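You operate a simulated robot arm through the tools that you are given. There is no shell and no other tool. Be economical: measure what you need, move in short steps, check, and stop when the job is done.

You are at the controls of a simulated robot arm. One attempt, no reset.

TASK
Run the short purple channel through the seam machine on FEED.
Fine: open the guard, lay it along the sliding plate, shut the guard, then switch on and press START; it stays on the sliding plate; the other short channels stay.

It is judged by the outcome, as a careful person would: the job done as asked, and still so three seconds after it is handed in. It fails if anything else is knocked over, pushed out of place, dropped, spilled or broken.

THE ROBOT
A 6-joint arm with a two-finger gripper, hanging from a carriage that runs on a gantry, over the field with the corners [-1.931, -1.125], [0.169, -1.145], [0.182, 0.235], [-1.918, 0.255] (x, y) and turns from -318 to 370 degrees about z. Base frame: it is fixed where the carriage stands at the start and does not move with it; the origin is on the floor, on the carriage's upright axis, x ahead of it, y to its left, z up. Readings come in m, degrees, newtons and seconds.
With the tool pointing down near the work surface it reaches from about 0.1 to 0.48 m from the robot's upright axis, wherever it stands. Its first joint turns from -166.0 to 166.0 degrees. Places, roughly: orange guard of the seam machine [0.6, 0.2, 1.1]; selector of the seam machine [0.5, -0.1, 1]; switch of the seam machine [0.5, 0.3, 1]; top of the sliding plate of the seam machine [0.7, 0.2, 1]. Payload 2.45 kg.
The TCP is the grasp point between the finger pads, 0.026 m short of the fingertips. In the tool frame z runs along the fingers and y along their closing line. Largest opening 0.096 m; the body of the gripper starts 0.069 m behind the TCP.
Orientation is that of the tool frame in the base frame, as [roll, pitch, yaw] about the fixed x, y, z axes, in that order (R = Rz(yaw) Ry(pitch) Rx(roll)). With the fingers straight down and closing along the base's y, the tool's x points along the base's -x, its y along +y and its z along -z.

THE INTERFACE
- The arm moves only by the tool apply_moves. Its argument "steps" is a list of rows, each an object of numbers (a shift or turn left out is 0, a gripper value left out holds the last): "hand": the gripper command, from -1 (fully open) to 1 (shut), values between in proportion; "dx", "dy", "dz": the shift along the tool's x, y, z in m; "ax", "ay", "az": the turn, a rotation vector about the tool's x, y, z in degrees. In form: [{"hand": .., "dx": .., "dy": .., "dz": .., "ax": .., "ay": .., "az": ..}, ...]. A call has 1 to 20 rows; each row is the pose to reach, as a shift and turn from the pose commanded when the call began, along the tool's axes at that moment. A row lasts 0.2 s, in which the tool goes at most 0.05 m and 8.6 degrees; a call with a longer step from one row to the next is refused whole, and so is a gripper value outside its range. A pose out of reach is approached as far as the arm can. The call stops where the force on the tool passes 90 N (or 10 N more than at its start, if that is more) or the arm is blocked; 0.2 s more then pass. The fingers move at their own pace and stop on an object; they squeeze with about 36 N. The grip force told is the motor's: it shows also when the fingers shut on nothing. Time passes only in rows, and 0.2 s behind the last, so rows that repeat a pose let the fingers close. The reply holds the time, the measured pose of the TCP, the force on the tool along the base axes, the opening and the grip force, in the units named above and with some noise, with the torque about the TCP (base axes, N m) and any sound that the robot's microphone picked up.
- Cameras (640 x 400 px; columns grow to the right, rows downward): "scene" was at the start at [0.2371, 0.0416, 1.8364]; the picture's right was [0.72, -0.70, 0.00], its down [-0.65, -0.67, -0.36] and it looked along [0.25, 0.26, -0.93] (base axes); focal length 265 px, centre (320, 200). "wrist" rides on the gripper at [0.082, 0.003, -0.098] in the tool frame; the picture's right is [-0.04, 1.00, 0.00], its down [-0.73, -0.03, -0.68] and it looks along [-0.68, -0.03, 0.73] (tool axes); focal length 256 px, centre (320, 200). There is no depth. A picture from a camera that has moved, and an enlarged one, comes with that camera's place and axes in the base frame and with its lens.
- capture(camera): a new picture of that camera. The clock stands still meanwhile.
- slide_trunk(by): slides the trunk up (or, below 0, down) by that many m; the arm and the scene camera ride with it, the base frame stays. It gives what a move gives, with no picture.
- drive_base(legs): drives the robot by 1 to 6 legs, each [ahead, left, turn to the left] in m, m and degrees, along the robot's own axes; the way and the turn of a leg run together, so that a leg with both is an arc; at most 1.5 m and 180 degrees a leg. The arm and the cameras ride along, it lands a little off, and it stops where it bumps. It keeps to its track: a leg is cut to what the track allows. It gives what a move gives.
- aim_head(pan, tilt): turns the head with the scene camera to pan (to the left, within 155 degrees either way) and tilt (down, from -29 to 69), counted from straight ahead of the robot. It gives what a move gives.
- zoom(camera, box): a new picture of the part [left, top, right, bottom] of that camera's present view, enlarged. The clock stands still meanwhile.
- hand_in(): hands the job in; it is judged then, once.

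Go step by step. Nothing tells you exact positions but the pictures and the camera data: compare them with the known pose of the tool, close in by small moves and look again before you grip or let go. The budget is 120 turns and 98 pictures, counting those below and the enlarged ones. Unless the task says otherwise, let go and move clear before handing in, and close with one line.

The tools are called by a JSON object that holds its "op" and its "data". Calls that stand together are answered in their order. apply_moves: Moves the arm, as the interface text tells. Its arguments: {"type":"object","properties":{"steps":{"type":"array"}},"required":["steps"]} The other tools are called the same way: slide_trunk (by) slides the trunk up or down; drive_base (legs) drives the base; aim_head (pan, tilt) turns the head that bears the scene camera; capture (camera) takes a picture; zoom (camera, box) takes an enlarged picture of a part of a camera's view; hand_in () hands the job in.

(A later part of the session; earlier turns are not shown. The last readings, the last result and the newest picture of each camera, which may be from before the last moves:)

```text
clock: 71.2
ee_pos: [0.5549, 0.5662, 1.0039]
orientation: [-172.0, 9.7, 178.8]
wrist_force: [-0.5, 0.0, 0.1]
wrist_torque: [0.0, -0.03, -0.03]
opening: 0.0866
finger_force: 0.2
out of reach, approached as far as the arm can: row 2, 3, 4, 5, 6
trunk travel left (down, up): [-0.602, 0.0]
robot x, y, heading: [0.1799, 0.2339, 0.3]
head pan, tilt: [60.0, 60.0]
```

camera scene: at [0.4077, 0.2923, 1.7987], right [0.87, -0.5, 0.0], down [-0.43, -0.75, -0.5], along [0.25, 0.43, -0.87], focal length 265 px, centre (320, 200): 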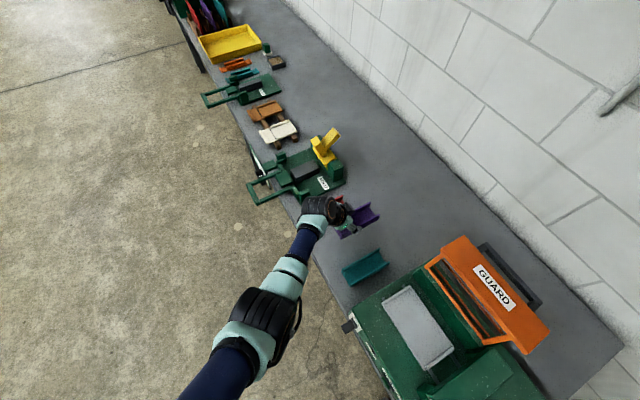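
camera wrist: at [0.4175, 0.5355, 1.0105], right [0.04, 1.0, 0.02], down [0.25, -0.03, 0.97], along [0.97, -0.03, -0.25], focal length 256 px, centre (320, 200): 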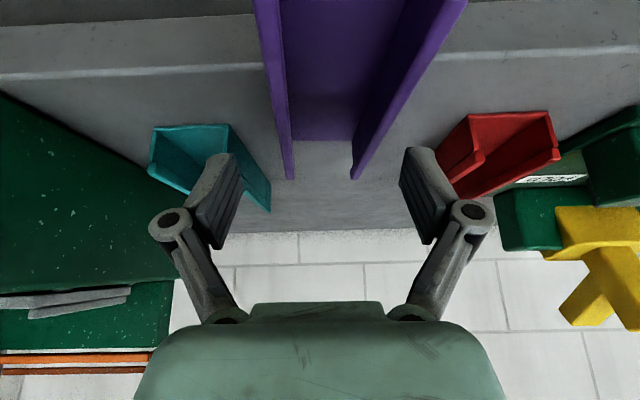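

Findings: at this radius the tool must lean outward a bit, but ~20° in the channel's plane should be feasible. Align to pitch 20°, yaw along the channel, just above it.

{"op": "apply_moves", "data": {"steps": [{"dx": 0.009, "dy": -0.012, "dz": 0.0, "ax": -4, "ay": -5, "az": 1.4}, {"dx": 0.018, "dy": -0.024, "dz": 0.015, "ax": -8, "ay": -10.3, "az": 2.8}, {"dx": 0.018, "dy": -0.024, "dz": 0.031, "ax": -8, "ay": -10.3, "az": 2.8}, {"dx": 0.018, "dy": -0.024, "dz": 0.031, "ax": -8, "ay": -10.3, "az": 2.8}]}}

{"op": "capture", "data": {"camera": "wrist"}}

```text
clock: 72.2
ee_pos: [0.5519, 0.5528, 0.9499]
orientation: [179.4, 20.2, 176.6]
wrist_force: [1.2, -3.0, 7.0]
wrist_torque: [-0.31, 0.07, 0.08]
opening: 0.0952
finger_force: 4.2
out of reach, approached as far as the arm can: row 1, 2, 3, 4
trunk travel left (down, up): [-0.602, 0.0]
robot x, y, heading: [0.1772, 0.2288, 0.3]
head pan, tilt: [60.0, 60.0]
```

```text
27 pictures are left
camera wrist: at [0.4429, 0.5613, 1.0154], right [0.09, 1.0, 0.02], down [0.45, -0.06, 0.89], along [0.89, -0.07, -0.46], focal length 256 px, centre (320, 200)
```

wrist: 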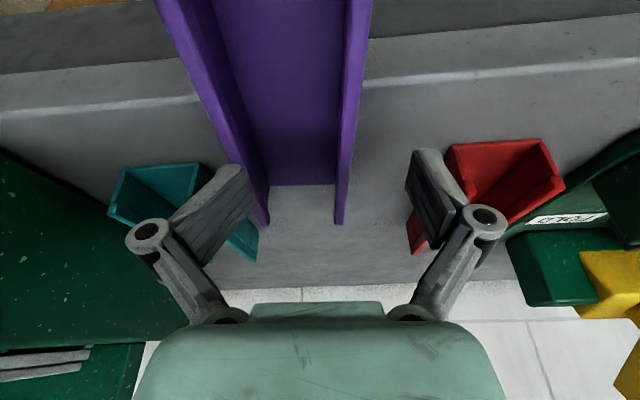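

The −y finger just touches the wall's outer side. Shift −y to centre the hand.

{"op": "apply_moves", "data": {"steps": [{"hand": -1, "dy": -0.007}, {"dy": -0.014}, {"dy": -0.014}]}}

{"op": "capture", "data": {"camera": "wrist"}}

```text
clock: 73.0
ee_pos: [0.5581, 0.542, 0.9426]
orientation: [179.6, 20.6, 176.4]
wrist_force: [-2.3, -1.1, 6.3]
wrist_torque: [-0.19, 0.09, -0.01]
opening: 0.0945
finger_force: 0.1
out of reach, approached as far as the arm can: row 1, 2, 3
trunk travel left (down, up): [-0.602, 0.0]
robot x, y, heading: [0.1769, 0.2319, 0.4]
head pan, tilt: [60.0, 60.0]
```

```text
26 pictures are left
camera wrist: at [0.4468, 0.5518, 1.0081], right [0.1, 1.0, 0.02], down [0.45, -0.06, 0.89], along [0.89, -0.08, -0.45], focal length 256 px, centre (320, 200)
```

wrist: 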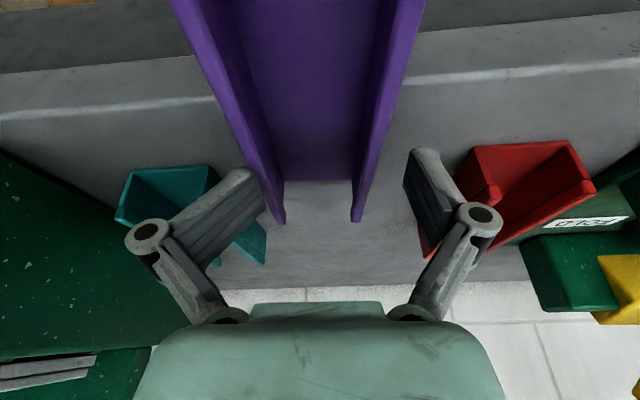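

A finger is resting on the wall top. Lean out a little more (26°) to gain height and shift −y 1.2 cm.

{"op": "apply_moves", "data": {"steps": [{"dz": -0.012, "dx": -0.003, "ay": -6}, {"dz": -0.02, "dx": -0.004, "dy": -0.008, "ay": -7}, {"dz": -0.02, "dx": -0.004, "dy": -0.014, "ay": -7}, {"dz": -0.02, "dx": -0.004, "dy": -0.014, "ay": -7}]}}

{"op": "capture", "data": {"camera": "wrist"}}

```text
clock: 74.0
ee_pos: [0.5475, 0.5241, 0.9721]
orientation: [179.4, 27.1, 176.6]
wrist_force: [-0.6, 0.4, -0.5]
wrist_torque: [-0.01, 0.01, 0.04]
opening: 0.096
finger_force: 0.1
trunk travel left (down, up): [-0.602, 0.0]
robot x, y, heading: [0.1766, 0.2335, 0.4]
head pan, tilt: [60.0, 60.0]
```

```text
25 pictures are left
camera wrist: at [0.4303, 0.5337, 1.0225], right [0.09, 1.0, 0.03], down [0.34, -0.06, 0.94], along [0.94, -0.08, -0.34], focal length 256 px, centre (320, 200)
```

wrist: 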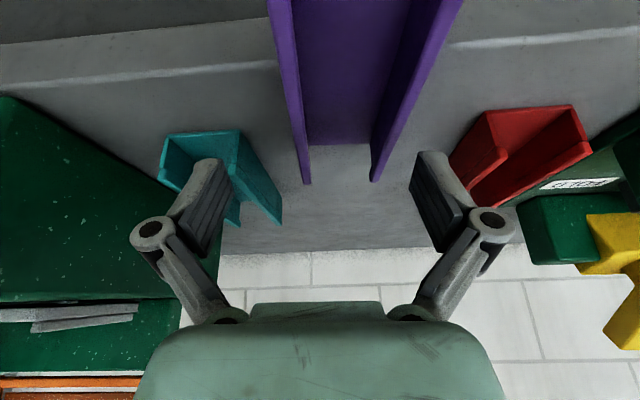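

Free now. Centre at y≈0.535 and lower with the trunk.

{"op": "apply_moves", "data": {"steps": [{"hand": -0.75, "dy": 0.011}, {"dy": 0.011}]}}

{"op": "slide_trunk", "data": {"by": -0.038}}

{"op": "capture", "data": {"camera": "wrist"}}

```text
clock: 74.6
ee_pos: [0.5487, 0.5346, 0.9702]
orientation: [179.5, 27.2, 176.6]
wrist_force: [0.1, 1.3, 0.5]
wrist_torque: [-0.02, -0.03, 0.0]
opening: 0.084
finger_force: 0.1
trunk travel left (down, up): [-0.602, 0.0]
robot x, y, heading: [0.1783, 0.2327, 0.2]
head pan, tilt: [60.0, 60.0]
```

```text
clock: 75.5
ee_pos: [0.5477, 0.535, 0.9315]
orientation: [179.3, 27.3, 176.6]
wrist_force: [-0.5, -1.2, 0.1]
wrist_torque: [0.03, -0.03, 0.0]
opening: 0.0841
finger_force: 0.1
trunk travel left (down, up): [-0.564, 0.038]
robot x, y, heading: [0.1748, 0.2315, 0.2]
head pan, tilt: [60.0, 60.0]
```

```text
24 pictures are left
camera wrist: at [0.4305, 0.5443, 0.9844], right [0.09, 1.0, 0.03], down [0.34, -0.06, 0.94], along [0.94, -0.08, -0.34], focal length 256 px, centre (320, 200)
```

wrist: 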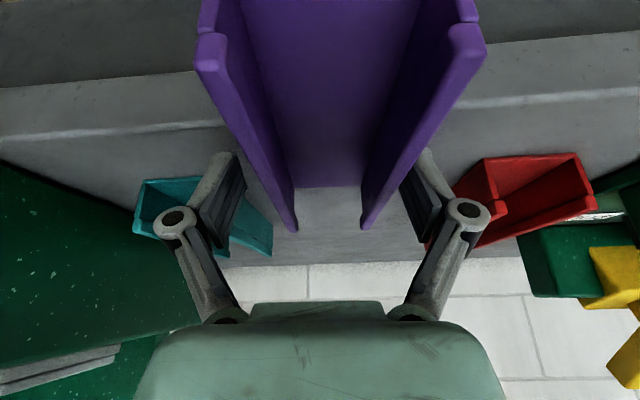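

Straddling with no contact. Close, lift, and back the carriage away with the channel.

{"op": "apply_moves", "data": {"steps": [{"hand": 0.3}, {"hand": 1}, {"hand": 1}, {"hand": 1}]}}

{"op": "slide_trunk", "data": {"by": 0.038}}

{"op": "drive_base", "data": {"legs": [[-0.3, 0, 0]]}}

{"op": "capture", "data": {"camera": "wrist"}}

```text
clock: 76.5
ee_pos: [0.547, 0.5365, 0.9319]
orientation: [179.3, 27.1, 176.6]
wrist_force: [-2.4, -1.4, 6.4]
wrist_torque: [-0.01, -0.12, -0.09]
opening: 0.0591
finger_force: 36.3
trunk travel left (down, up): [-0.564, 0.038]
robot x, y, heading: [0.1766, 0.2306, 0.6]
head pan, tilt: [60.0, 60.0]
```

```text
clock: 77.3
ee_pos: [0.5473, 0.5352, 0.97]
orientation: [179.3, 27.1, 176.6]
wrist_force: [0.2, 0.0, -1.1]
wrist_torque: [0.01, -0.03, -0.01]
opening: 0.0594
finger_force: 35.6
trunk travel left (down, up): [-0.602, 0.0]
robot x, y, heading: [0.177, 0.2306, 0.3]
head pan, tilt: [60.0, 60.0]
```

```text
clock: 79.3
ee_pos: [0.2496, 0.5343, 0.97]
orientation: [179.3, 27.2, 176.8]
wrist_force: [0.6, 0.6, -0.3]
wrist_torque: [0.02, -0.04, 0.0]
opening: 0.0594
finger_force: 35.5
trunk travel left (down, up): [-0.602, 0.0]
robot x, y, heading: [-0.122, 0.2303, 0.5]
head pan, tilt: [60.0, 60.0]
```

```text
23 pictures are left
camera wrist: at [0.1327, 0.5432, 1.0225], right [0.09, 1.0, 0.03], down [0.34, -0.06, 0.94], along [0.94, -0.07, -0.34], focal length 256 px, centre (320, 200)
```

wrist: 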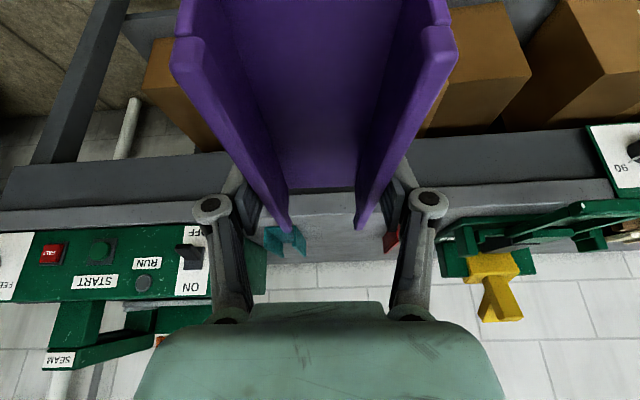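

Channel held. In free space, I'll now swing to the placement pose: channel along y, hand leaning outward ~18°, straight ahead of the carriage.

{"op": "apply_moves", "data": {"steps": [{"ax": 2.4, "ay": -1.33, "az": 7.52, "dx": -0.0135, "dy": -0.027, "dz": -0.0025}, {"ax": 4.8, "ay": -2.65, "az": 15.04, "dx": -0.027, "dy": -0.054, "dz": -0.005}, {"ax": 7.2, "ay": -3.98, "az": 22.55, "dx": -0.0406, "dy": -0.081, "dz": -0.0076}, {"ax": 9.6, "ay": -5.31, "az": 30.07, "dx": -0.0542, "dy": -0.108, "dz": -0.0102}, {"ax": 12, "ay": -6.64, "az": 37.6, "dx": -0.0677, "dy": -0.135, "dz": -0.0127}, {"ax": 14.4, "ay": -7.96, "az": 45.1, "dx": -0.0813, "dy": -0.162, "dz": -0.0153}, {"ax": 16.8, "ay": -9.29, "az": 52.6, "dx": -0.0948, "dy": -0.189, "dz": -0.0178}, {"ax": 19.2, "ay": -10.62, "az": 60.1, "dx": -0.1084, "dy": -0.216, "dz": -0.0204}, {"ax": 21.6, "ay": -11.95, "az": 67.7, "dx": -0.1219, "dy": -0.243, "dz": -0.0229}, {"ax": 24, "ay": -13.27, "az": 75.2, "dx": -0.1355, "dy": -0.27, "dz": -0.0255}, {"ax": 26.4, "ay": -14.6, "az": 82.7, "dx": -0.149, "dy": -0.297, "dz": -0.028}, {"ax": 26.4, "ay": -14.6, "az": 82.7, "dx": -0.149, "dy": -0.297, "dz": -0.028}]}}

{"op": "capture", "data": {"camera": "wrist"}}

```text
clock: 81.9
ee_pos: [0.3942, 0.2165, 0.9979]
orientation: [159.3, 25.8, 81.0]
wrist_force: [0.8, -0.7, -1.9]
wrist_torque: [-0.03, -0.01, -0.02]
opening: 0.0595
finger_force: 36.2
out of reach, approached as far as the arm can: row 2, 3, 4, 5, 6, 7, 8, 9, 10, 11, 12
trunk travel left (down, up): [-0.602, 0.0]
robot x, y, heading: [-0.1193, 0.2335, 0.6]
head pan, tilt: [60.0, 60.0]
```

```text
22 pictures are left
camera wrist: at [0.3814, 0.3354, 1.0472], right [0.94, -0.03, 0.34], down [-0.33, -0.34, 0.88], along [0.09, -0.94, -0.33], focal length 256 px, centre (320, 200)
```

wrist: 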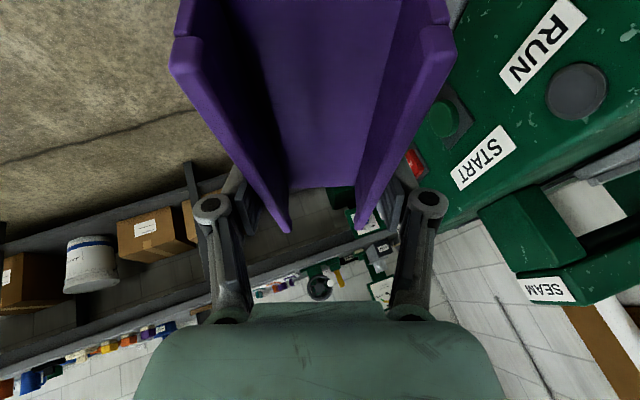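

Orientation is right but height is limited to ~1.0 here. Leaning further outward should raise the ceiling; I'll test +20° lean and +6 cm.

{"op": "apply_moves", "data": {"steps": [{"ax": -6, "az": 3, "dx": -0.006, "dy": -0.003, "dz": -0.02}, {"ax": -12, "az": 6, "dx": -0.013, "dy": -0.006, "dz": -0.043}, {"ax": -17.8, "az": 9.1, "dx": -0.0196, "dy": -0.0094, "dz": -0.0646}, {"ax": -17.8, "az": 9.1, "dx": -0.0196, "dy": -0.0094, "dz": -0.0646}]}}

```text
clock: 82.9
ee_pos: [0.3679, 0.2268, 1.0458]
orientation: [137.9, 21.0, 72.7]
wrist_force: [-0.4, 1.0, -0.9]
wrist_torque: [-0.01, 0.01, 0.01]
opening: 0.0593
finger_force: 36.1
out of reach, approached as far as the arm can: row 1, 2, 3, 4
trunk travel left (down, up): [-0.602, 0.0]
robot x, y, heading: [-0.1219, 0.2294, 0.5]
head pan, tilt: [60.0, 60.0]
```

Larger radius raises the ceiling too. I'll extend to r≈0.565 and lean back to ~28°, still in free space in front of the machine.

{"op": "apply_moves", "data": {"steps": [{"ax": 1, "az": -0.5, "dx": 0.004, "dy": 0.02, "dz": 0.006}, {"ax": 3, "az": -1.5, "dx": 0.009, "dy": 0.04, "dz": 0.012}, {"ax": 6.5, "az": -3.3, "dx": 0.0164, "dy": 0.074, "dz": 0.0225}, {"ax": 9.8, "az": -5, "dx": 0.0164, "dy": 0.074, "dz": 0.0225}, {"ax": 9.8, "az": -5, "dx": 0.0164, "dy": 0.074, "dz": 0.0225}]}}

```text
clock: 84.1
ee_pos: [0.4536, 0.2296, 1.052]
orientation: [149.7, 24.1, 77.1]
wrist_force: [-0.2, 0.4, -0.8]
wrist_torque: [0.01, 0.02, 0.0]
opening: 0.0594
finger_force: 35.8
out of reach, approached as far as the arm can: row 1, 2, 3, 4, 5
trunk travel left (down, up): [-0.602, 0.0]
robot x, y, heading: [-0.1163, 0.2327, 0.2]
head pan, tilt: [60.0, 60.0]
```

Good: r=0.572, z=1.052, lean 28°. Now raise with a bit more lean for the entry, and take a scene view to locate channel ends against the plate.

{"op": "apply_moves", "data": {"steps": [{"ax": -5.4, "az": 2.7, "dx": -0.007, "dy": 0.008, "dz": -0.014}, {"ax": -10.7, "az": 5.5, "dx": -0.0143, "dy": 0.016, "dz": -0.0276}, {"ax": -10.7, "az": 5.5, "dx": -0.0143, "dy": 0.016, "dz": -0.0276}]}}

{"op": "aim_head", "data": {"pan": 10, "tilt": 50}}

{"op": "capture", "data": {"camera": "scene"}}

```text
clock: 84.9
ee_pos: [0.4545, 0.2303, 1.087]
orientation: [137.1, 20.8, 72.3]
wrist_force: [-1.1, 0.4, -1.1]
wrist_torque: [-0.01, 0.03, 0.01]
opening: 0.0593
finger_force: 35.7
trunk travel left (down, up): [-0.602, 0.0]
robot x, y, heading: [-0.121, 0.2329, 0.5]
head pan, tilt: [60.0, 60.0]
```

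```text
clock: 86.1
ee_pos: [0.4547, 0.2295, 1.0867]
orientation: [137.0, 20.8, 72.3]
wrist_force: [-0.8, -0.7, -0.5]
wrist_torque: [0.03, 0.02, 0.0]
opening: 0.0594
finger_force: 35.9
trunk travel left (down, up): [-0.602, 0.0]
robot x, y, heading: [-0.1188, 0.2293, 0.1]
head pan, tilt: [10.0, 50.0]
```

```text
21 pictures are left
camera scene: at [0.1532, 0.2471, 1.8853], right [0.18, -0.98, 0.0], down [-0.75, -0.14, -0.64], along [0.63, 0.12, -0.77], focal length 265 px, centre (320, 200)
```

scene: 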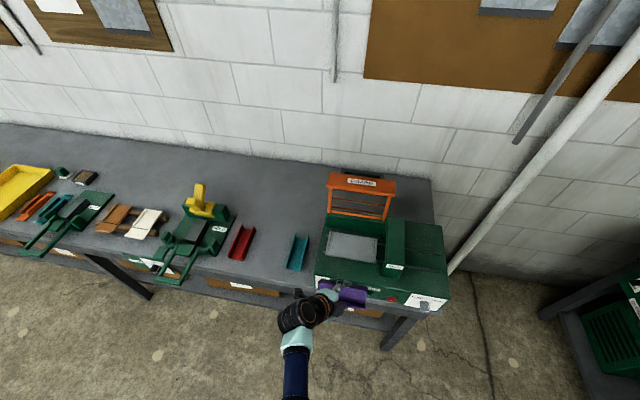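

{"op": "zoom", "data": {"camera": "scene", "box": [290, 210, 450, 320]}}

```text
3.64 times, centred on (370, 265) of scene
camera zoom: at [0.1532, 0.2471, 1.8853], right [0.18, -0.98, 0.0], down [-0.75, -0.14, -0.64], along [0.63, 0.12, -0.77], focal length 964 px, centre (138, -36)
```

zoom: 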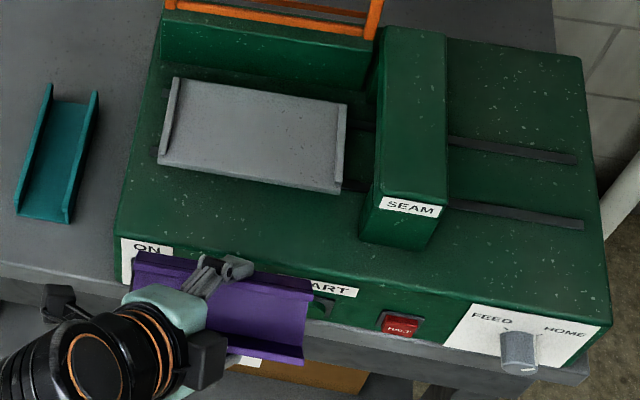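

Channel centre is ~1 cm +y of the TCP; the plate centre is (0.658, 0.224) with end lips. Drive ahead 0.188 and right 0.015 to bring it above the plate.

{"op": "drive_base", "data": {"legs": [[0, -0.0155, 0], [0.188, 0, 0]]}}

{"op": "zoom", "data": {"camera": "scene", "box": [250, 240, 430, 370]}}

```text
clock: 88.0
ee_pos: [0.6422, 0.2182, 1.0877]
orientation: [137.1, 20.9, 72.6]
wrist_force: [-0.5, 0.0, -1.9]
wrist_torque: [0.02, 0.03, 0.02]
opening: 0.0591
finger_force: 35.7
trunk travel left (down, up): [-0.602, 0.0]
robot x, y, heading: [0.0685, 0.216, 1.1]
head pan, tilt: [10.0, 50.0]
```

```text
3.08 times, centred on (340, 305) of scene
camera zoom: at [0.3414, 0.2349, 1.8853], right [0.19, -0.98, 0.0], down [-0.75, -0.14, -0.64], along [0.63, 0.12, -0.77], focal length 816 px, centre (258, -123)
```

zoom: 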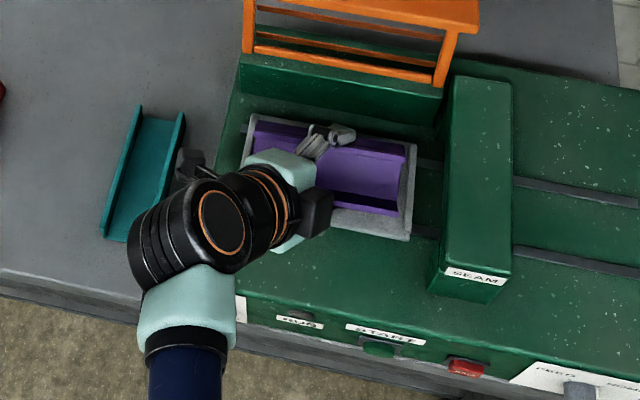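

Aligned above the plate. Ease the lean back to ~27° while lowering and nudging −y by 5 mm.

{"op": "apply_moves", "data": {"steps": [{"ax": 3.5, "az": -1.8, "dx": 0.001, "dy": -0.004, "dz": 0.005}, {"ax": 7, "az": -3.6, "dx": 0.002, "dy": -0.008, "dz": 0.011}, {"ax": 10.7, "az": -5.4, "dx": 0.0027, "dy": -0.0125, "dz": 0.0161}, {"ax": 10.7, "az": -5.4, "dx": 0.0027, "dy": -0.0125, "dz": 0.0161}]}}

{"op": "capture", "data": {"camera": "wrist"}}

```text
clock: 88.7
ee_pos: [0.6562, 0.2135, 1.0758]
orientation: [145.3, 23.6, 75.6]
wrist_force: [-10.1, 0.9, 31.0]
wrist_torque: [0.89, 1.01, 0.24]
opening: 0.0591
finger_force: 36.2
out of reach, approached as far as the arm can: row 1, 2, 3
trunk travel left (down, up): [-0.602, 0.0]
robot x, y, heading: [0.0643, 0.2186, 0.8]
head pan, tilt: [10.0, 50.0]
stopped in row 3: the force on the tool passed its limit at 97 N (the readings are from after the stop); the commanded pose is now the measured one
```

```text
18 pictures are left
camera wrist: at [0.6316, 0.3313, 1.1204], right [0.84, -0.02, 0.54], down [-0.51, -0.34, 0.79], along [0.17, -0.94, -0.3], focal length 256 px, centre (320, 200)
```

wrist: 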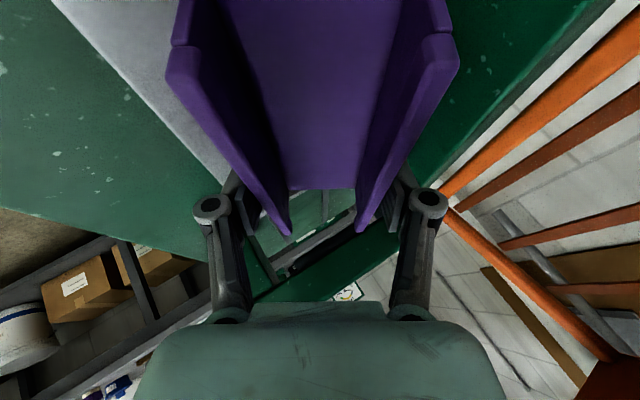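

The channel's front edge touches the plate (surface ≈1.035). Back the carriage 1.2 cm after unloading slightly.

{"op": "apply_moves", "data": {"steps": [{"dx": -0.002, "dy": 0.003, "dz": -0.004}, {"dx": -0.003, "dy": 0.004, "dz": -0.006}]}}

{"op": "drive_base", "data": {"legs": [[-0.012, 0, 0]]}}

{"op": "zoom", "data": {"camera": "scene", "box": [250, 240, 430, 370]}}

```text
clock: 89.3
ee_pos: [0.6571, 0.2119, 1.0747]
orientation: [145.5, 23.6, 75.7]
wrist_force: [-27.6, 0.9, 51.4]
wrist_torque: [0.41, 2.17, 0.11]
opening: 0.0592
finger_force: 36.0
out of reach, approached as far as the arm can: row 1, 2
trunk travel left (down, up): [-0.602, 0.0]
robot x, y, heading: [0.0662, 0.2148, 0.9]
head pan, tilt: [10.0, 50.0]
```

```text
clock: 90.1
ee_pos: [0.6481, 0.2127, 1.0759]
orientation: [145.3, 23.5, 75.6]
wrist_force: [7.9, 0.2, 15.8]
wrist_torque: [0.01, 0.06, -0.03]
opening: 0.0591
finger_force: 36.8
trunk travel left (down, up): [-0.602, 0.0]
robot x, y, heading: [0.0541, 0.214, 0.7]
head pan, tilt: [10.0, 50.0]
```

```text
3.08 times, centred on (340, 305) of scene
camera zoom: at [0.3296, 0.2349, 1.8858], right [0.19, -0.98, 0.0], down [-0.75, -0.14, -0.64], along [0.63, 0.12, -0.76], focal length 816 px, centre (258, -123)
```

zoom: 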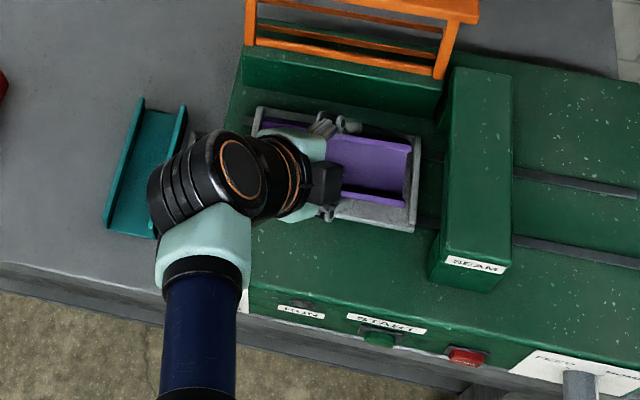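

The channel sits between the end lips. Open slowly.

{"op": "apply_moves", "data": {"steps": [{"hand": -0.3}, {"hand": -0.34}, {"hand": -0.38}, {"hand": -0.42}, {"hand": -0.46}, {"hand": -0.5}, {"hand": -0.54}, {"hand": -0.6}, {"hand": -0.6}]}}

{"op": "capture", "data": {"camera": "wrist"}}

{"op": "zoom", "data": {"camera": "scene", "box": [250, 240, 430, 370]}}

```text
clock: 92.1
ee_pos: [0.6456, 0.2123, 1.076]
orientation: [145.4, 23.4, 75.7]
wrist_force: [-0.2, 0.1, 2.2]
wrist_torque: [-0.01, 0.02, -0.01]
opening: 0.0768
finger_force: 0.0
trunk travel left (down, up): [-0.602, 0.0]
robot x, y, heading: [0.0556, 0.2194, 0.9]
head pan, tilt: [10.0, 50.0]
```

```text
16 pictures are left
camera wrist: at [0.6212, 0.33, 1.1197], right [0.84, -0.02, 0.54], down [-0.51, -0.34, 0.79], along [0.17, -0.94, -0.3], focal length 256 px, centre (320, 200)
```

wrist: 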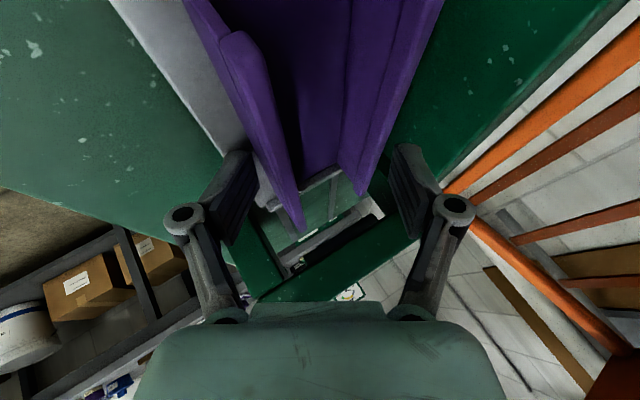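

```text
3.08 times, centred on (340, 305) of scene
camera zoom: at [0.3289, 0.2348, 1.8854], right [0.19, -0.98, 0.0], down [-0.75, -0.14, -0.64], along [0.63, 0.12, -0.77], focal length 816 px, centre (258, -123)
```

zoom: 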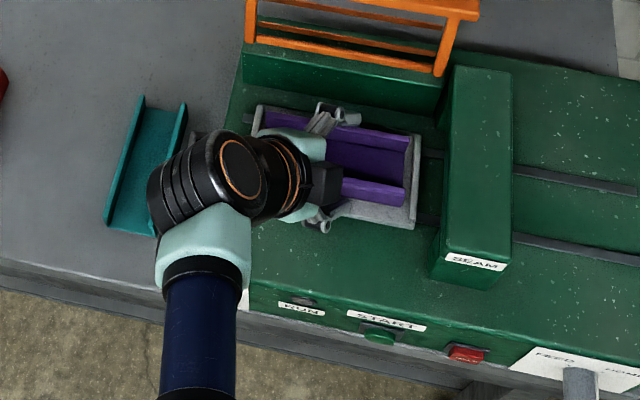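

The channel lies flat on the plate between its lips. Raise/lean the hand clear, then back the carriage away.

{"op": "apply_moves", "data": {"steps": [{"ax": -4.5, "az": 2.3, "dx": -0.004, "dy": 0.0053, "dz": -0.0076}, {"ax": -8.9, "az": 4.6, "dx": -0.008, "dy": 0.0106, "dz": -0.0151}, {"ax": -8.9, "az": 4.6, "dx": -0.01, "dy": 0.0133, "dz": -0.0189}]}}

{"op": "drive_base", "data": {"legs": [[-0.25, 0, 0]]}}

{"op": "zoom", "data": {"camera": "scene", "box": [290, 200, 450, 310]}}

```text
clock: 92.9
ee_pos: [0.6464, 0.2125, 1.0993]
orientation: [135.1, 20.7, 72.0]
wrist_force: [-0.1, -0.1, -0.1]
wrist_torque: [-0.02, 0.01, 0.02]
opening: 0.0769
finger_force: 0.1
trunk travel left (down, up): [-0.602, 0.0]
robot x, y, heading: [0.0572, 0.2188, 0.9]
head pan, tilt: [10.0, 50.0]
```

```text
clock: 94.7
ee_pos: [0.4023, 0.211, 1.099]
orientation: [135.1, 20.6, 72.2]
wrist_force: [-0.3, 0.0, -0.7]
wrist_torque: [0.04, -0.02, 0.02]
opening: 0.0767
finger_force: 0.0
trunk travel left (down, up): [-0.602, 0.0]
robot x, y, heading: [-0.1892, 0.2133, 0.8]
head pan, tilt: [10.0, 50.0]
```

```text
3.64 times, centred on (370, 255) of scene
camera zoom: at [0.083, 0.2325, 1.8853], right [0.19, -0.98, 0.0], down [-0.75, -0.14, -0.64], along [0.63, 0.12, -0.77], focal length 964 px, centre (138, 0)
```

zoom: 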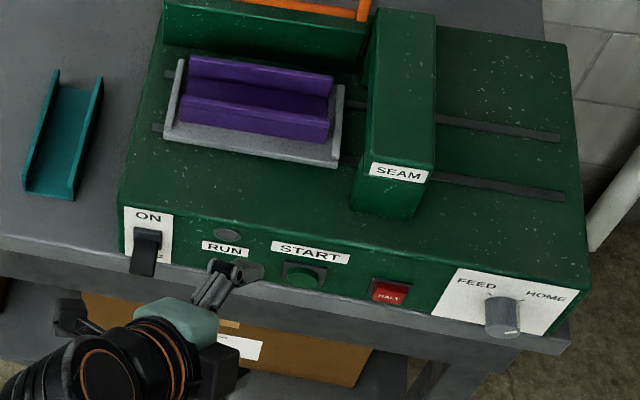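

The channel is laid along the plate. Now the guard: I'll go back to the horizontal, jaw-vertical pose to pinch the panel's near edge (≈x 0.72, z 1.264) and pull it over.

{"op": "apply_moves", "data": {"steps": [{"hand": -0.4, "ax": -5.4, "ay": 4.3, "az": 1.5, "dx": -0.008, "dy": 0.018, "dz": -0.019}, {"ax": -10.9, "ay": 8.6, "az": 3, "dx": -0.0165, "dy": 0.036, "dz": -0.038}, {"ax": -16.3, "ay": 12.9, "az": 4.5, "dx": -0.025, "dy": 0.055, "dz": -0.057}, {"ax": -21.8, "ay": 17.2, "az": 6, "dx": -0.033, "dy": 0.073, "dz": -0.0765}, {"ax": -27.2, "ay": 21.5, "az": 7.5, "dx": -0.041, "dy": 0.092, "dz": -0.0955}, {"ax": -32.7, "ay": 25.8, "az": 9, "dx": -0.0495, "dy": 0.11, "dz": -0.1146}, {"ax": -32.7, "ay": 25.8, "az": 9, "dx": -0.0495, "dy": 0.11, "dz": -0.1146}]}}

{"op": "drive_base", "data": {"legs": [[0.22, 0, 0]]}}

{"op": "capture", "data": {"camera": "wrist"}}

```text
clock: 96.3
ee_pos: [0.4007, 0.2447, 1.2573]
orientation: [104.6, 0.2, 88.8]
wrist_force: [-0.1, 0.6, 0.4]
wrist_torque: [-0.01, -0.03, -0.01]
opening: 0.0674
finger_force: 0.0
out of reach, approached as far as the arm can: row 6, 7
trunk travel left (down, up): [-0.602, 0.0]
robot x, y, heading: [-0.1925, 0.2133, 0.9]
head pan, tilt: [10.0, 50.0]
```

```text
clock: 98.0
ee_pos: [0.6245, 0.2496, 1.2564]
orientation: [104.7, 0.3, 88.8]
wrist_force: [0.2, 0.0, 0.5]
wrist_torque: [0.01, -0.04, 0.04]
opening: 0.0674
finger_force: 0.0
trunk travel left (down, up): [-0.602, 0.0]
robot x, y, heading: [0.0301, 0.2152, 1.1]
head pan, tilt: [10.0, 50.0]
```

```text
13 pictures are left
camera wrist: at [0.5312, 0.3333, 1.2853], right [0.25, -0.04, 0.97], down [-0.68, -0.72, 0.15], along [0.69, -0.69, -0.21], focal length 256 px, centre (320, 200)
```

wrist: 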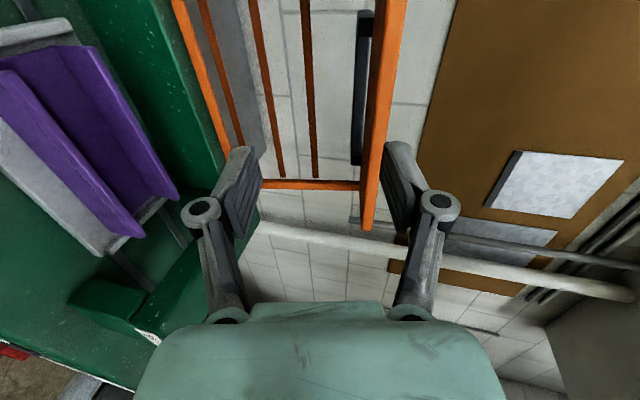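

The panel edge is near the upper finger (panel z≈1.27–1.29). Raise 2.4 cm and extend 5 cm by arm, the rest by carriage.

{"op": "apply_moves", "data": {"steps": [{"dz": 0.014, "dy": 0.012}, {"dz": 0.028, "dy": 0.024}, {"dz": 0.042, "dy": 0.036}, {"dz": 0.042, "dy": 0.036}]}}

{"op": "drive_base", "data": {"legs": [[0.055, 0, 0]]}}

{"op": "capture", "data": {"camera": "wrist"}}

```text
clock: 99.0
ee_pos: [0.6729, 0.252, 1.279]
orientation: [104.6, 0.3, 88.3]
wrist_force: [0.7, -0.1, 0.7]
wrist_torque: [0.0, -0.02, 0.01]
opening: 0.0674
finger_force: 0.0
trunk travel left (down, up): [-0.602, 0.0]
robot x, y, heading: [0.0339, 0.2187, 0.9]
head pan, tilt: [10.0, 50.0]
```

```text
clock: 99.9
ee_pos: [0.7283, 0.2517, 1.2787]
orientation: [104.4, 0.4, 88.3]
wrist_force: [0.3, 0.4, 0.6]
wrist_torque: [-0.01, 0.03, -0.02]
opening: 0.0674
finger_force: 0.0
trunk travel left (down, up): [-0.602, 0.0]
robot x, y, heading: [0.0883, 0.2167, 0.9]
head pan, tilt: [10.0, 50.0]
```

```text
12 pictures are left
camera wrist: at [0.6354, 0.3361, 1.3073], right [0.25, -0.04, 0.97], down [-0.69, -0.71, 0.15], along [0.68, -0.7, -0.21], focal length 256 px, centre (320, 200)
```

wrist: 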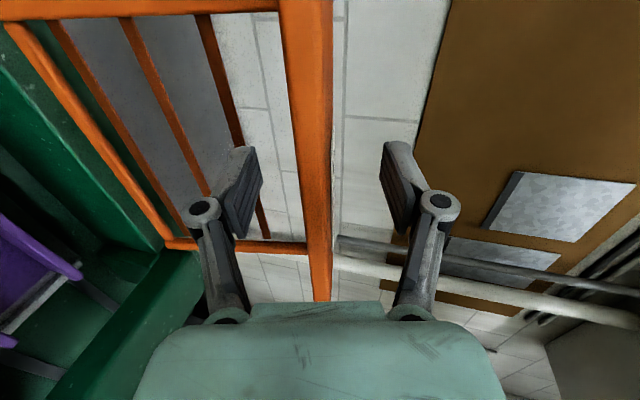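

Panel edge is centred between the fingers. Pinch it.

{"op": "apply_moves", "data": {"steps": [{"hand": 0.3}, {"hand": 1}, {"hand": 1}, {"hand": 1}]}}

```text
clock: 100.9
ee_pos: [0.7279, 0.2514, 1.2772]
orientation: [104.6, 0.4, 88.2]
wrist_force: [5.5, -0.6, -10.4]
wrist_torque: [0.62, -1.66, 0.06]
opening: 0.0136
finger_force: 39.9
trunk travel left (down, up): [-0.602, 0.0]
robot x, y, heading: [0.0833, 0.2152, 0.6]
head pan, tilt: [10.0, 50.0]
```

Pinched. Pull along the closing arc, pitching the hand with the guard.

{"op": "apply_moves", "data": {"steps": [{"ax": -5, "dz": -0.015, "dy": -0.007}, {"ax": -10, "dz": -0.029, "dy": -0.015}, {"ax": -15, "dz": -0.043, "dy": -0.024}, {"ax": -20, "dz": -0.0556, "dy": -0.0343}, {"ax": -25, "dz": -0.067, "dy": -0.0455}, {"ax": -30, "dz": -0.078, "dy": -0.0577}, {"ax": -30, "dz": -0.078, "dy": -0.0577}]}}

{"op": "zoom", "data": {"camera": "scene", "box": [240, 180, 460, 330]}}

```text
clock: 102.5
ee_pos: [0.6406, 0.249, 1.2416]
orientation: [74.6, 0.4, 87.9]
wrist_force: [14.8, -14.2, -8.2]
wrist_torque: [1.31, -1.39, -0.8]
opening: 0.0136
finger_force: 39.9
out of reach, approached as far as the arm can: row 3, 4
trunk travel left (down, up): [-0.602, 0.0]
robot x, y, heading: [0.0848, 0.2201, 1.1]
head pan, tilt: [10.0, 50.0]
```

```text
2.67 times, centred on (350, 255) of scene
camera zoom: at [0.3606, 0.2356, 1.8854], right [0.19, -0.98, 0.0], down [-0.75, -0.14, -0.64], along [0.63, 0.12, -0.77], focal length 707 px, centre (240, 53)
```

zoom: 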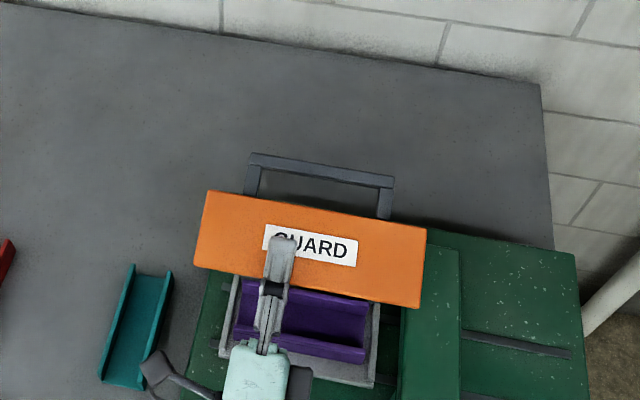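

Guard is coming over. Continue another 20° in the same way.

{"op": "apply_moves", "data": {"steps": [{"ax": -5, "dz": -0.0155, "dy": -0.0065}, {"ax": -10, "dz": -0.0298, "dy": -0.0146}, {"ax": -15, "dz": -0.0435, "dy": -0.024}, {"ax": -20, "dz": -0.0562, "dy": -0.0343}, {"ax": -20, "dz": -0.0562, "dy": -0.0343}]}}

```text
clock: 103.2
ee_pos: [0.6116, 0.2507, 1.218]
orientation: [65.3, 0.5, 88.5]
wrist_force: [36.8, -7.1, -27.5]
wrist_torque: [0.98, -0.92, 0.12]
opening: 0.0136
finger_force: 39.5
out of reach, approached as far as the arm can: row 3
trunk travel left (down, up): [-0.602, 0.0]
robot x, y, heading: [0.0875, 0.2168, 0.6]
head pan, tilt: [10.0, 50.0]
stopped in row 3: the force on the tool passed its limit at 106 N (the readings are from after the stop); the commanded pose is now the measured one
```

Resistance grows; guard is ~65°. Release, back off, then re-pose above the panel with closed fingers to press it down.

{"op": "apply_moves", "data": {"steps": [{"hand": 0.3}, {"hand": -0.1}, {"hand": -0.1}]}}

{"op": "drive_base", "data": {"legs": [[-0.15, 0, 0]]}}

{"op": "apply_moves", "data": {"steps": [{"hand": 1, "ax": 8, "dz": 0.021, "dy": 0.0025}, {"ax": 16, "dz": 0.042, "dy": 0.005}, {"ax": 24, "dz": 0.063, "dy": 0.0075}, {"ax": 32, "dz": 0.084, "dy": 0.01}, {"ax": 40, "dz": 0.105, "dy": 0.0123}, {"ax": 40, "dz": 0.105, "dy": 0.0123}]}}

{"op": "capture", "data": {"camera": "wrist"}}

```text
clock: 104.0
ee_pos: [0.6078, 0.2523, 1.2202]
orientation: [64.7, 0.6, 88.5]
wrist_force: [0.0, 0.0, -0.4]
wrist_torque: [0.01, -0.05, -0.01]
opening: 0.0528
finger_force: 0.1
trunk travel left (down, up): [-0.602, 0.0]
robot x, y, heading: [0.0871, 0.2161, 0.8]
head pan, tilt: [10.0, 50.0]
```

```text
clock: 105.4
ee_pos: [0.4579, 0.252, 1.2191]
orientation: [64.9, 0.6, 88.7]
wrist_force: [-0.3, 0.3, -1.4]
wrist_torque: [-0.06, 0.03, -0.01]
opening: 0.0527
finger_force: 0.1
trunk travel left (down, up): [-0.602, 0.0]
robot x, y, heading: [-0.0631, 0.216, 1.1]
head pan, tilt: [10.0, 50.0]
```

```text
clock: 106.8
ee_pos: [0.5476, 0.249, 1.2732]
orientation: [104.9, 0.7, 88.4]
wrist_force: [-0.1, 0.2, -0.1]
wrist_torque: [-0.01, -0.02, -0.05]
opening: 0.0001
finger_force: 28.4
out of reach, approached as far as the arm can: row 3, 4, 5
trunk travel left (down, up): [-0.602, 0.0]
robot x, y, heading: [-0.0649, 0.2124, 1.1]
head pan, tilt: [10.0, 50.0]
```

```text
10 pictures are left
camera wrist: at [0.4559, 0.3337, 1.3016], right [0.25, -0.03, 0.97], down [-0.68, -0.71, 0.15], along [0.68, -0.7, -0.2], focal length 256 px, centre (320, 200)
```

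wrist: 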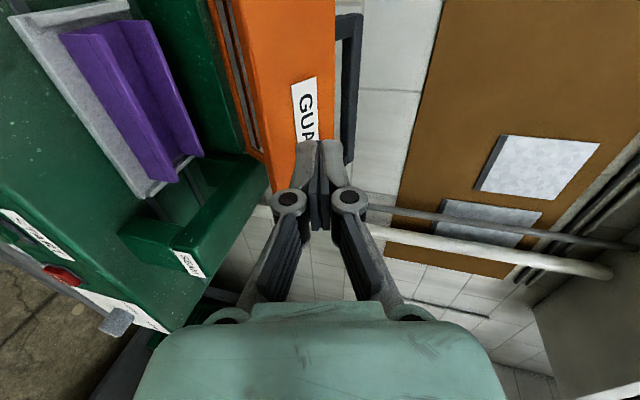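

Advance over the panel with the carriage, then press down.

{"op": "drive_base", "data": {"legs": [[0.07, 0, 0]]}}

{"op": "apply_moves", "data": {"steps": [{"dy": -0.015, "dz": 0.004}, {"dy": -0.03, "dz": 0.008}, {"dy": -0.045, "dz": 0.012}, {"dy": -0.06, "dz": 0.015}, {"dy": -0.06, "dz": 0.015}]}}

{"op": "capture", "data": {"camera": "wrist"}}

```text
clock: 107.8
ee_pos: [0.6178, 0.2498, 1.2731]
orientation: [104.9, 0.6, 88.5]
wrist_force: [-0.6, -0.4, -1.7]
wrist_torque: [0.01, -0.01, 0.01]
opening: 0.0001
finger_force: 28.1
trunk travel left (down, up): [-0.602, 0.0]
robot x, y, heading: [0.0086, 0.2178, 1.0]
head pan, tilt: [10.0, 50.0]
```

```text
clock: 108.5
ee_pos: [0.6244, 0.2503, 1.2591]
orientation: [102.3, 0.5, 88.6]
wrist_force: [-14.1, -3.5, 17.7]
wrist_torque: [0.09, -0.17, 0.03]
opening: 0.0001
finger_force: 29.0
trunk travel left (down, up): [-0.602, 0.0]
robot x, y, heading: [0.0051, 0.2167, 1.0]
head pan, tilt: [10.0, 50.0]
stopped in row 3: the force on the tool passed its limit at 109 N (the readings are from after the stop); the commanded pose is now the measured one
```

```text
9 pictures are left
camera wrist: at [0.5311, 0.3339, 1.2828], right [0.21, -0.04, 0.98], down [-0.69, -0.72, 0.12], along [0.69, -0.7, -0.18], focal length 256 px, centre (320, 200)
```

wrist: 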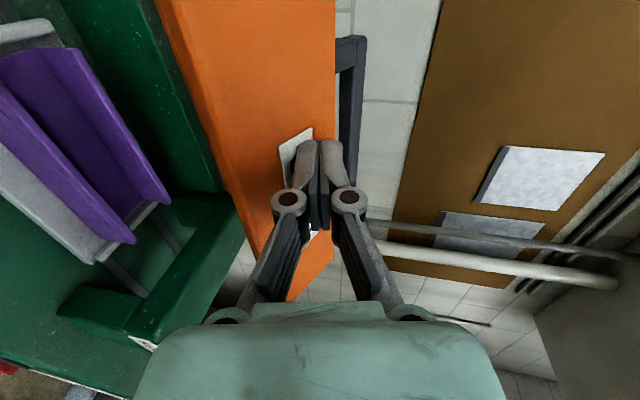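

The push line passed through the hinge. Back off and press nearer the panel's lower edge instead.

{"op": "apply_moves", "data": {"steps": [{"dy": 0.01, "dz": -0.01}, {"dy": 0.015, "dz": -0.02}]}}

{"op": "drive_base", "data": {"legs": [[-0.02, 0, 0]]}}

{"op": "apply_moves", "data": {"steps": [{"dy": -0.025, "dz": 0.005}, {"dy": -0.05, "dz": 0.01}, {"dy": -0.065, "dz": 0.009}, {"dy": -0.08, "dz": 0.006}, {"dy": -0.095, "dz": 0.003}, {"dy": -0.11, "dz": 0.0}, {"dy": -0.123, "dz": -0.003}, {"dy": -0.123, "dz": -0.003}]}}

{"op": "capture", "data": {"camera": "wrist"}}

```text
clock: 109.1
ee_pos: [0.6068, 0.2515, 1.2742]
orientation: [102.7, 0.6, 88.6]
wrist_force: [1.0, 0.1, -0.7]
wrist_torque: [-0.03, 0.0, 0.0]
opening: 0.0001
finger_force: 28.8
trunk travel left (down, up): [-0.602, 0.0]
robot x, y, heading: [0.005, 0.2179, 1.1]
head pan, tilt: [10.0, 50.0]
```

```text
clock: 109.9
ee_pos: [0.5865, 0.2513, 1.2751]
orientation: [102.6, 0.5, 88.6]
wrist_force: [-0.2, -0.7, 0.0]
wrist_torque: [0.02, 0.02, 0.0]
opening: 0.0
finger_force: 28.3
trunk travel left (down, up): [-0.602, 0.0]
robot x, y, heading: [-0.0162, 0.2184, 1.1]
head pan, tilt: [10.0, 50.0]
```

```text
clock: 110.6
ee_pos: [0.5828, 0.252, 1.2328]
orientation: [101.0, 0.4, 88.8]
wrist_force: [-36.9, -5.1, 29.8]
wrist_torque: [0.12, -0.11, 0.07]
opening: 0.0
finger_force: 28.4
trunk travel left (down, up): [-0.602, 0.0]
robot x, y, heading: [-0.0158, 0.2148, 0.9]
head pan, tilt: [10.0, 50.0]
stopped in row 3: the force on the tool passed its limit at 112 N (the readings are from after the stop); the commanded pose is now the measured one
```

```text
8 pictures are left
camera wrist: at [0.4886, 0.3354, 1.2553], right [0.19, -0.04, 0.98], down [-0.69, -0.72, 0.1], along [0.7, -0.69, -0.16], focal length 256 px, centre (320, 200)
```

wrist: 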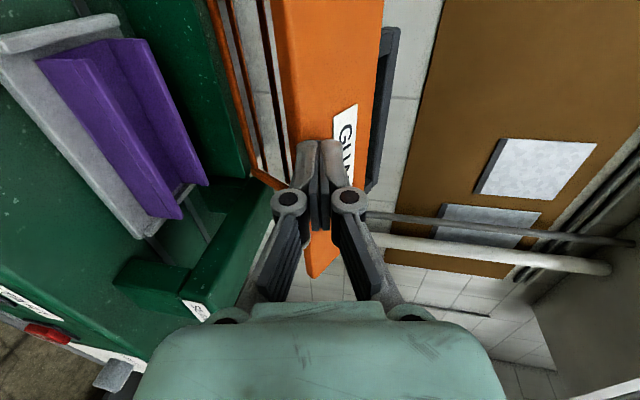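

Same geometry issue. Best is pressing the handle bar (the highest point, ≈(0.67, 1.24)) straight down. Raise, move over the bar, press.

{"op": "apply_moves", "data": {"steps": [{"dy": 0.025, "dz": -0.012}, {"dy": 0.046, "dz": -0.009}, {"dy": 0.052, "dz": 0.02}, {"dy": 0.06, "dz": 0.045}, {"dy": 0.06, "dz": 0.045}]}}

{"op": "drive_base", "data": {"legs": [[0.04, 0, 0]]}}

{"op": "capture", "data": {"camera": "wrist"}}

```text
clock: 111.8
ee_pos: [0.6403, 0.251, 1.2778]
orientation: [101.4, 0.3, 88.8]
wrist_force: [0.2, -0.5, 0.4]
wrist_torque: [0.01, 0.0, 0.0]
opening: 0.0
finger_force: 28.9
trunk travel left (down, up): [-0.602, 0.0]
robot x, y, heading: [-0.0168, 0.2161, 1.1]
head pan, tilt: [10.0, 50.0]
```

```text
clock: 112.7
ee_pos: [0.6775, 0.2528, 1.2782]
orientation: [101.3, 0.4, 88.9]
wrist_force: [-0.2, 0.0, 0.0]
wrist_torque: [0.01, 0.03, 0.0]
opening: 0.0001
finger_force: 28.6
trunk travel left (down, up): [-0.602, 0.0]
robot x, y, heading: [0.0226, 0.2171, 0.9]
head pan, tilt: [10.0, 50.0]
```

```text
7 pictures are left
camera wrist: at [0.5846, 0.3356, 1.3013], right [0.2, -0.04, 0.98], down [-0.69, -0.72, 0.11], along [0.7, -0.69, -0.17], focal length 256 px, centre (320, 200)
```

wrist: 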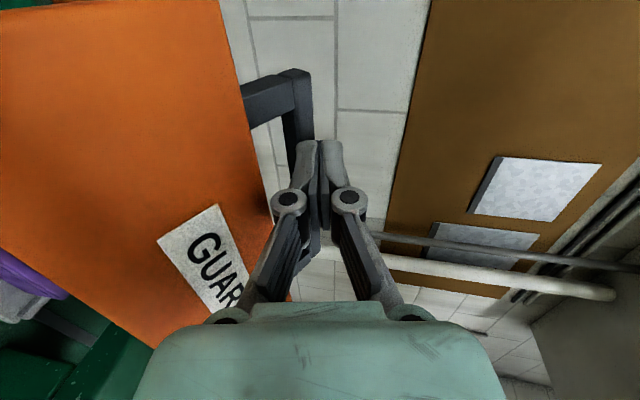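

The bar is right at/below the fingertips. Rise slightly, go 3 cm further over it, then press down and back along its arc.

{"op": "apply_moves", "data": {"steps": [{"dy": 0.014, "dz": -0.003}, {"dy": 0.02, "dz": 0.0267}, {"dy": 0.005, "dz": 0.03}, {"dy": -0.01, "dz": 0.0325}, {"dy": -0.03, "dz": 0.0316}, {"dy": -0.044, "dz": 0.027}, {"dy": -0.058, "dz": 0.0218}, {"dy": -0.072, "dz": 0.0145}, {"dy": -0.0863, "dz": 0.0071}, {"dy": -0.098, "dz": -0.001}, {"dy": -0.11, "dz": -0.0086}, {"dy": -0.11, "dz": -0.0086}]}}

{"op": "capture", "data": {"camera": "wrist"}}

```text
clock: 113.8
ee_pos: [0.7169, 0.2509, 1.2851]
orientation: [98.0, 0.2, 89.1]
wrist_force: [-6.9, -3.0, 24.1]
wrist_torque: [-0.02, 0.01, -0.04]
opening: 0.0001
finger_force: 28.9
trunk travel left (down, up): [-0.602, 0.0]
robot x, y, heading: [0.0224, 0.2148, 1.0]
head pan, tilt: [10.0, 50.0]
stopped in row 5: the force on the tool passed its limit at 98 N (the readings are from after the stop); the commanded pose is now the measured one
```

```text
6 pictures are left
camera wrist: at [0.6209, 0.3348, 1.3031], right [0.14, -0.04, 0.99], down [-0.69, -0.72, 0.07], along [0.71, -0.69, -0.13], focal length 256 px, centre (320, 200)
```

wrist: 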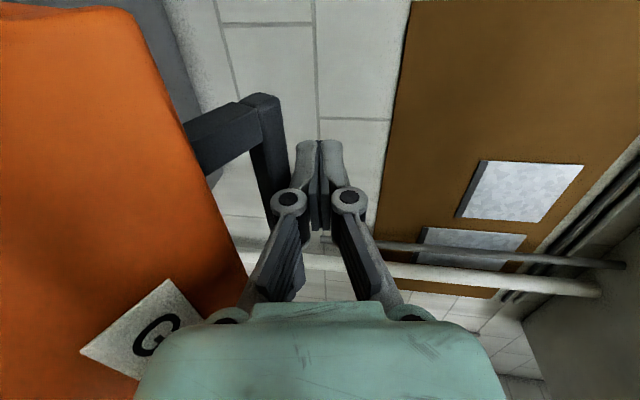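

Force again through the hinge: I need a backward pull. Pitch the fingers down behind the bar, then draw it back and down slowly.

{"op": "apply_moves", "data": {"steps": [{"dy": 0.012, "ax": 4}, {"dy": 0.015, "ax": 12}, {"dy": 0.017, "ax": 20}, {"dy": 0.017, "ax": 28}, {"dy": 0.017, "ax": 30}]}}

{"op": "apply_moves", "data": {"steps": [{"dz": 0.009, "dy": -0.012}, {"dz": 0.0185, "dy": -0.0236}, {"dz": 0.014, "dy": -0.034}, {"dz": 0.009, "dy": -0.044}, {"dz": 0.004, "dy": -0.054}, {"dz": 0.0, "dy": -0.065}, {"dz": -0.004, "dy": -0.076}, {"dz": -0.007, "dy": -0.088}, {"dz": -0.009, "dy": -0.1}, {"dz": -0.0105, "dy": -0.112}, {"dz": -0.0116, "dy": -0.123}]}}

{"op": "capture", "data": {"camera": "wrist"}}

```text
clock: 115.0
ee_pos: [0.721, 0.2973, 1.2793]
orientation: [127.7, 2.6, 86.1]
wrist_force: [-0.9, 1.0, -0.4]
wrist_torque: [-0.03, 0.0, 0.01]
opening: 0.0
finger_force: 28.7
out of reach, approached as far as the arm can: row 2, 3, 4, 5
trunk travel left (down, up): [-0.602, 0.0]
robot x, y, heading: [0.0241, 0.2175, 1.0]
head pan, tilt: [10.0, 50.0]
```

```text
clock: 117.4
ee_pos: [0.6355, 0.2952, 1.1918]
orientation: [127.5, 2.6, 86.1]
wrist_force: [0.9, -0.5, 0.5]
wrist_torque: [0.0, 0.01, 0.02]
opening: 0.0
finger_force: 28.5
trunk travel left (down, up): [-0.602, 0.0]
robot x, y, heading: [0.022, 0.2162, 1.1]
head pan, tilt: [10.0, 50.0]
```

```text
5 pictures are left
camera wrist: at [0.5663, 0.3845, 1.2512], right [0.61, -0.05, 0.79], down [-0.6, -0.68, 0.42], along [0.52, -0.74, -0.44], focal length 256 px, centre (320, 200)
```

wrist: 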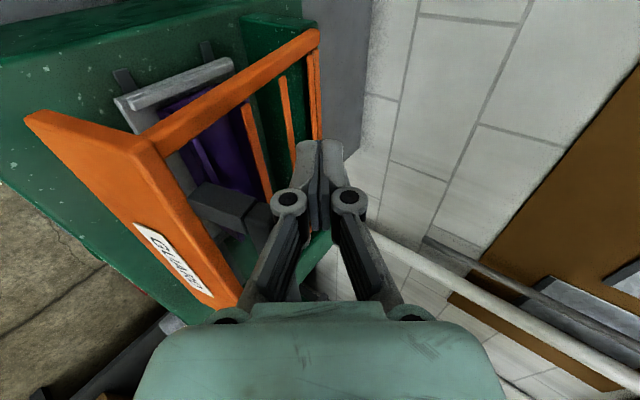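

The guard came down to ~18°. Re-centre over the bar (−y 7 cm) and press it fully shut.

{"op": "apply_moves", "data": {"steps": [{"dz": -0.0244, "dy": 0.0317}, {"dx": -0.035, "dz": -0.0362, "dy": 0.0225}, {"dx": -0.07, "dz": -0.0482, "dy": 0.0134}, {"dx": -0.07, "dz": -0.033, "dy": -0.0064}, {"dx": -0.07, "dz": -0.0207, "dy": -0.0223}, {"dx": -0.07, "dz": -0.0116, "dy": -0.0342}, {"dx": -0.07, "dz": -0.0043, "dy": -0.0437}, {"dx": -0.07, "dz": 0.0018, "dy": -0.0516}, {"dx": -0.07, "dz": 0.0049, "dy": -0.0556}]}}

{"op": "zoom", "data": {"camera": "scene", "box": [250, 200, 480, 350]}}

```text
clock: 119.4
ee_pos: [0.6161, 0.2409, 1.158]
orientation: [125.5, 2.7, 85.6]
wrist_force: [-2.7, 10.2, 72.7]
wrist_torque: [0.17, 1.21, -0.18]
opening: 0.0
finger_force: 28.9
out of reach, approached as far as the arm can: row 2, 3, 4, 5, 6, 7, 8, 9
trunk travel left (down, up): [-0.602, 0.0]
robot x, y, heading: [0.0223, 0.2169, 1.2]
head pan, tilt: [10.0, 50.0]
```

```text
2.67 times, centred on (365, 275) of scene
camera zoom: at [0.2985, 0.2367, 1.8876], right [0.19, -0.98, 0.0], down [-0.75, -0.15, -0.65], along [0.63, 0.12, -0.76], focal length 707 px, centre (200, 0)
```

zoom: 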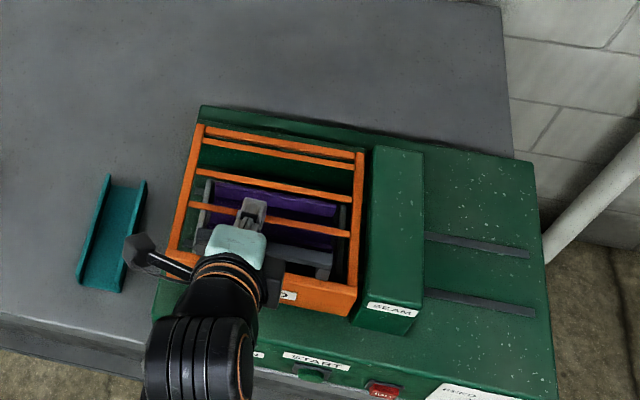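

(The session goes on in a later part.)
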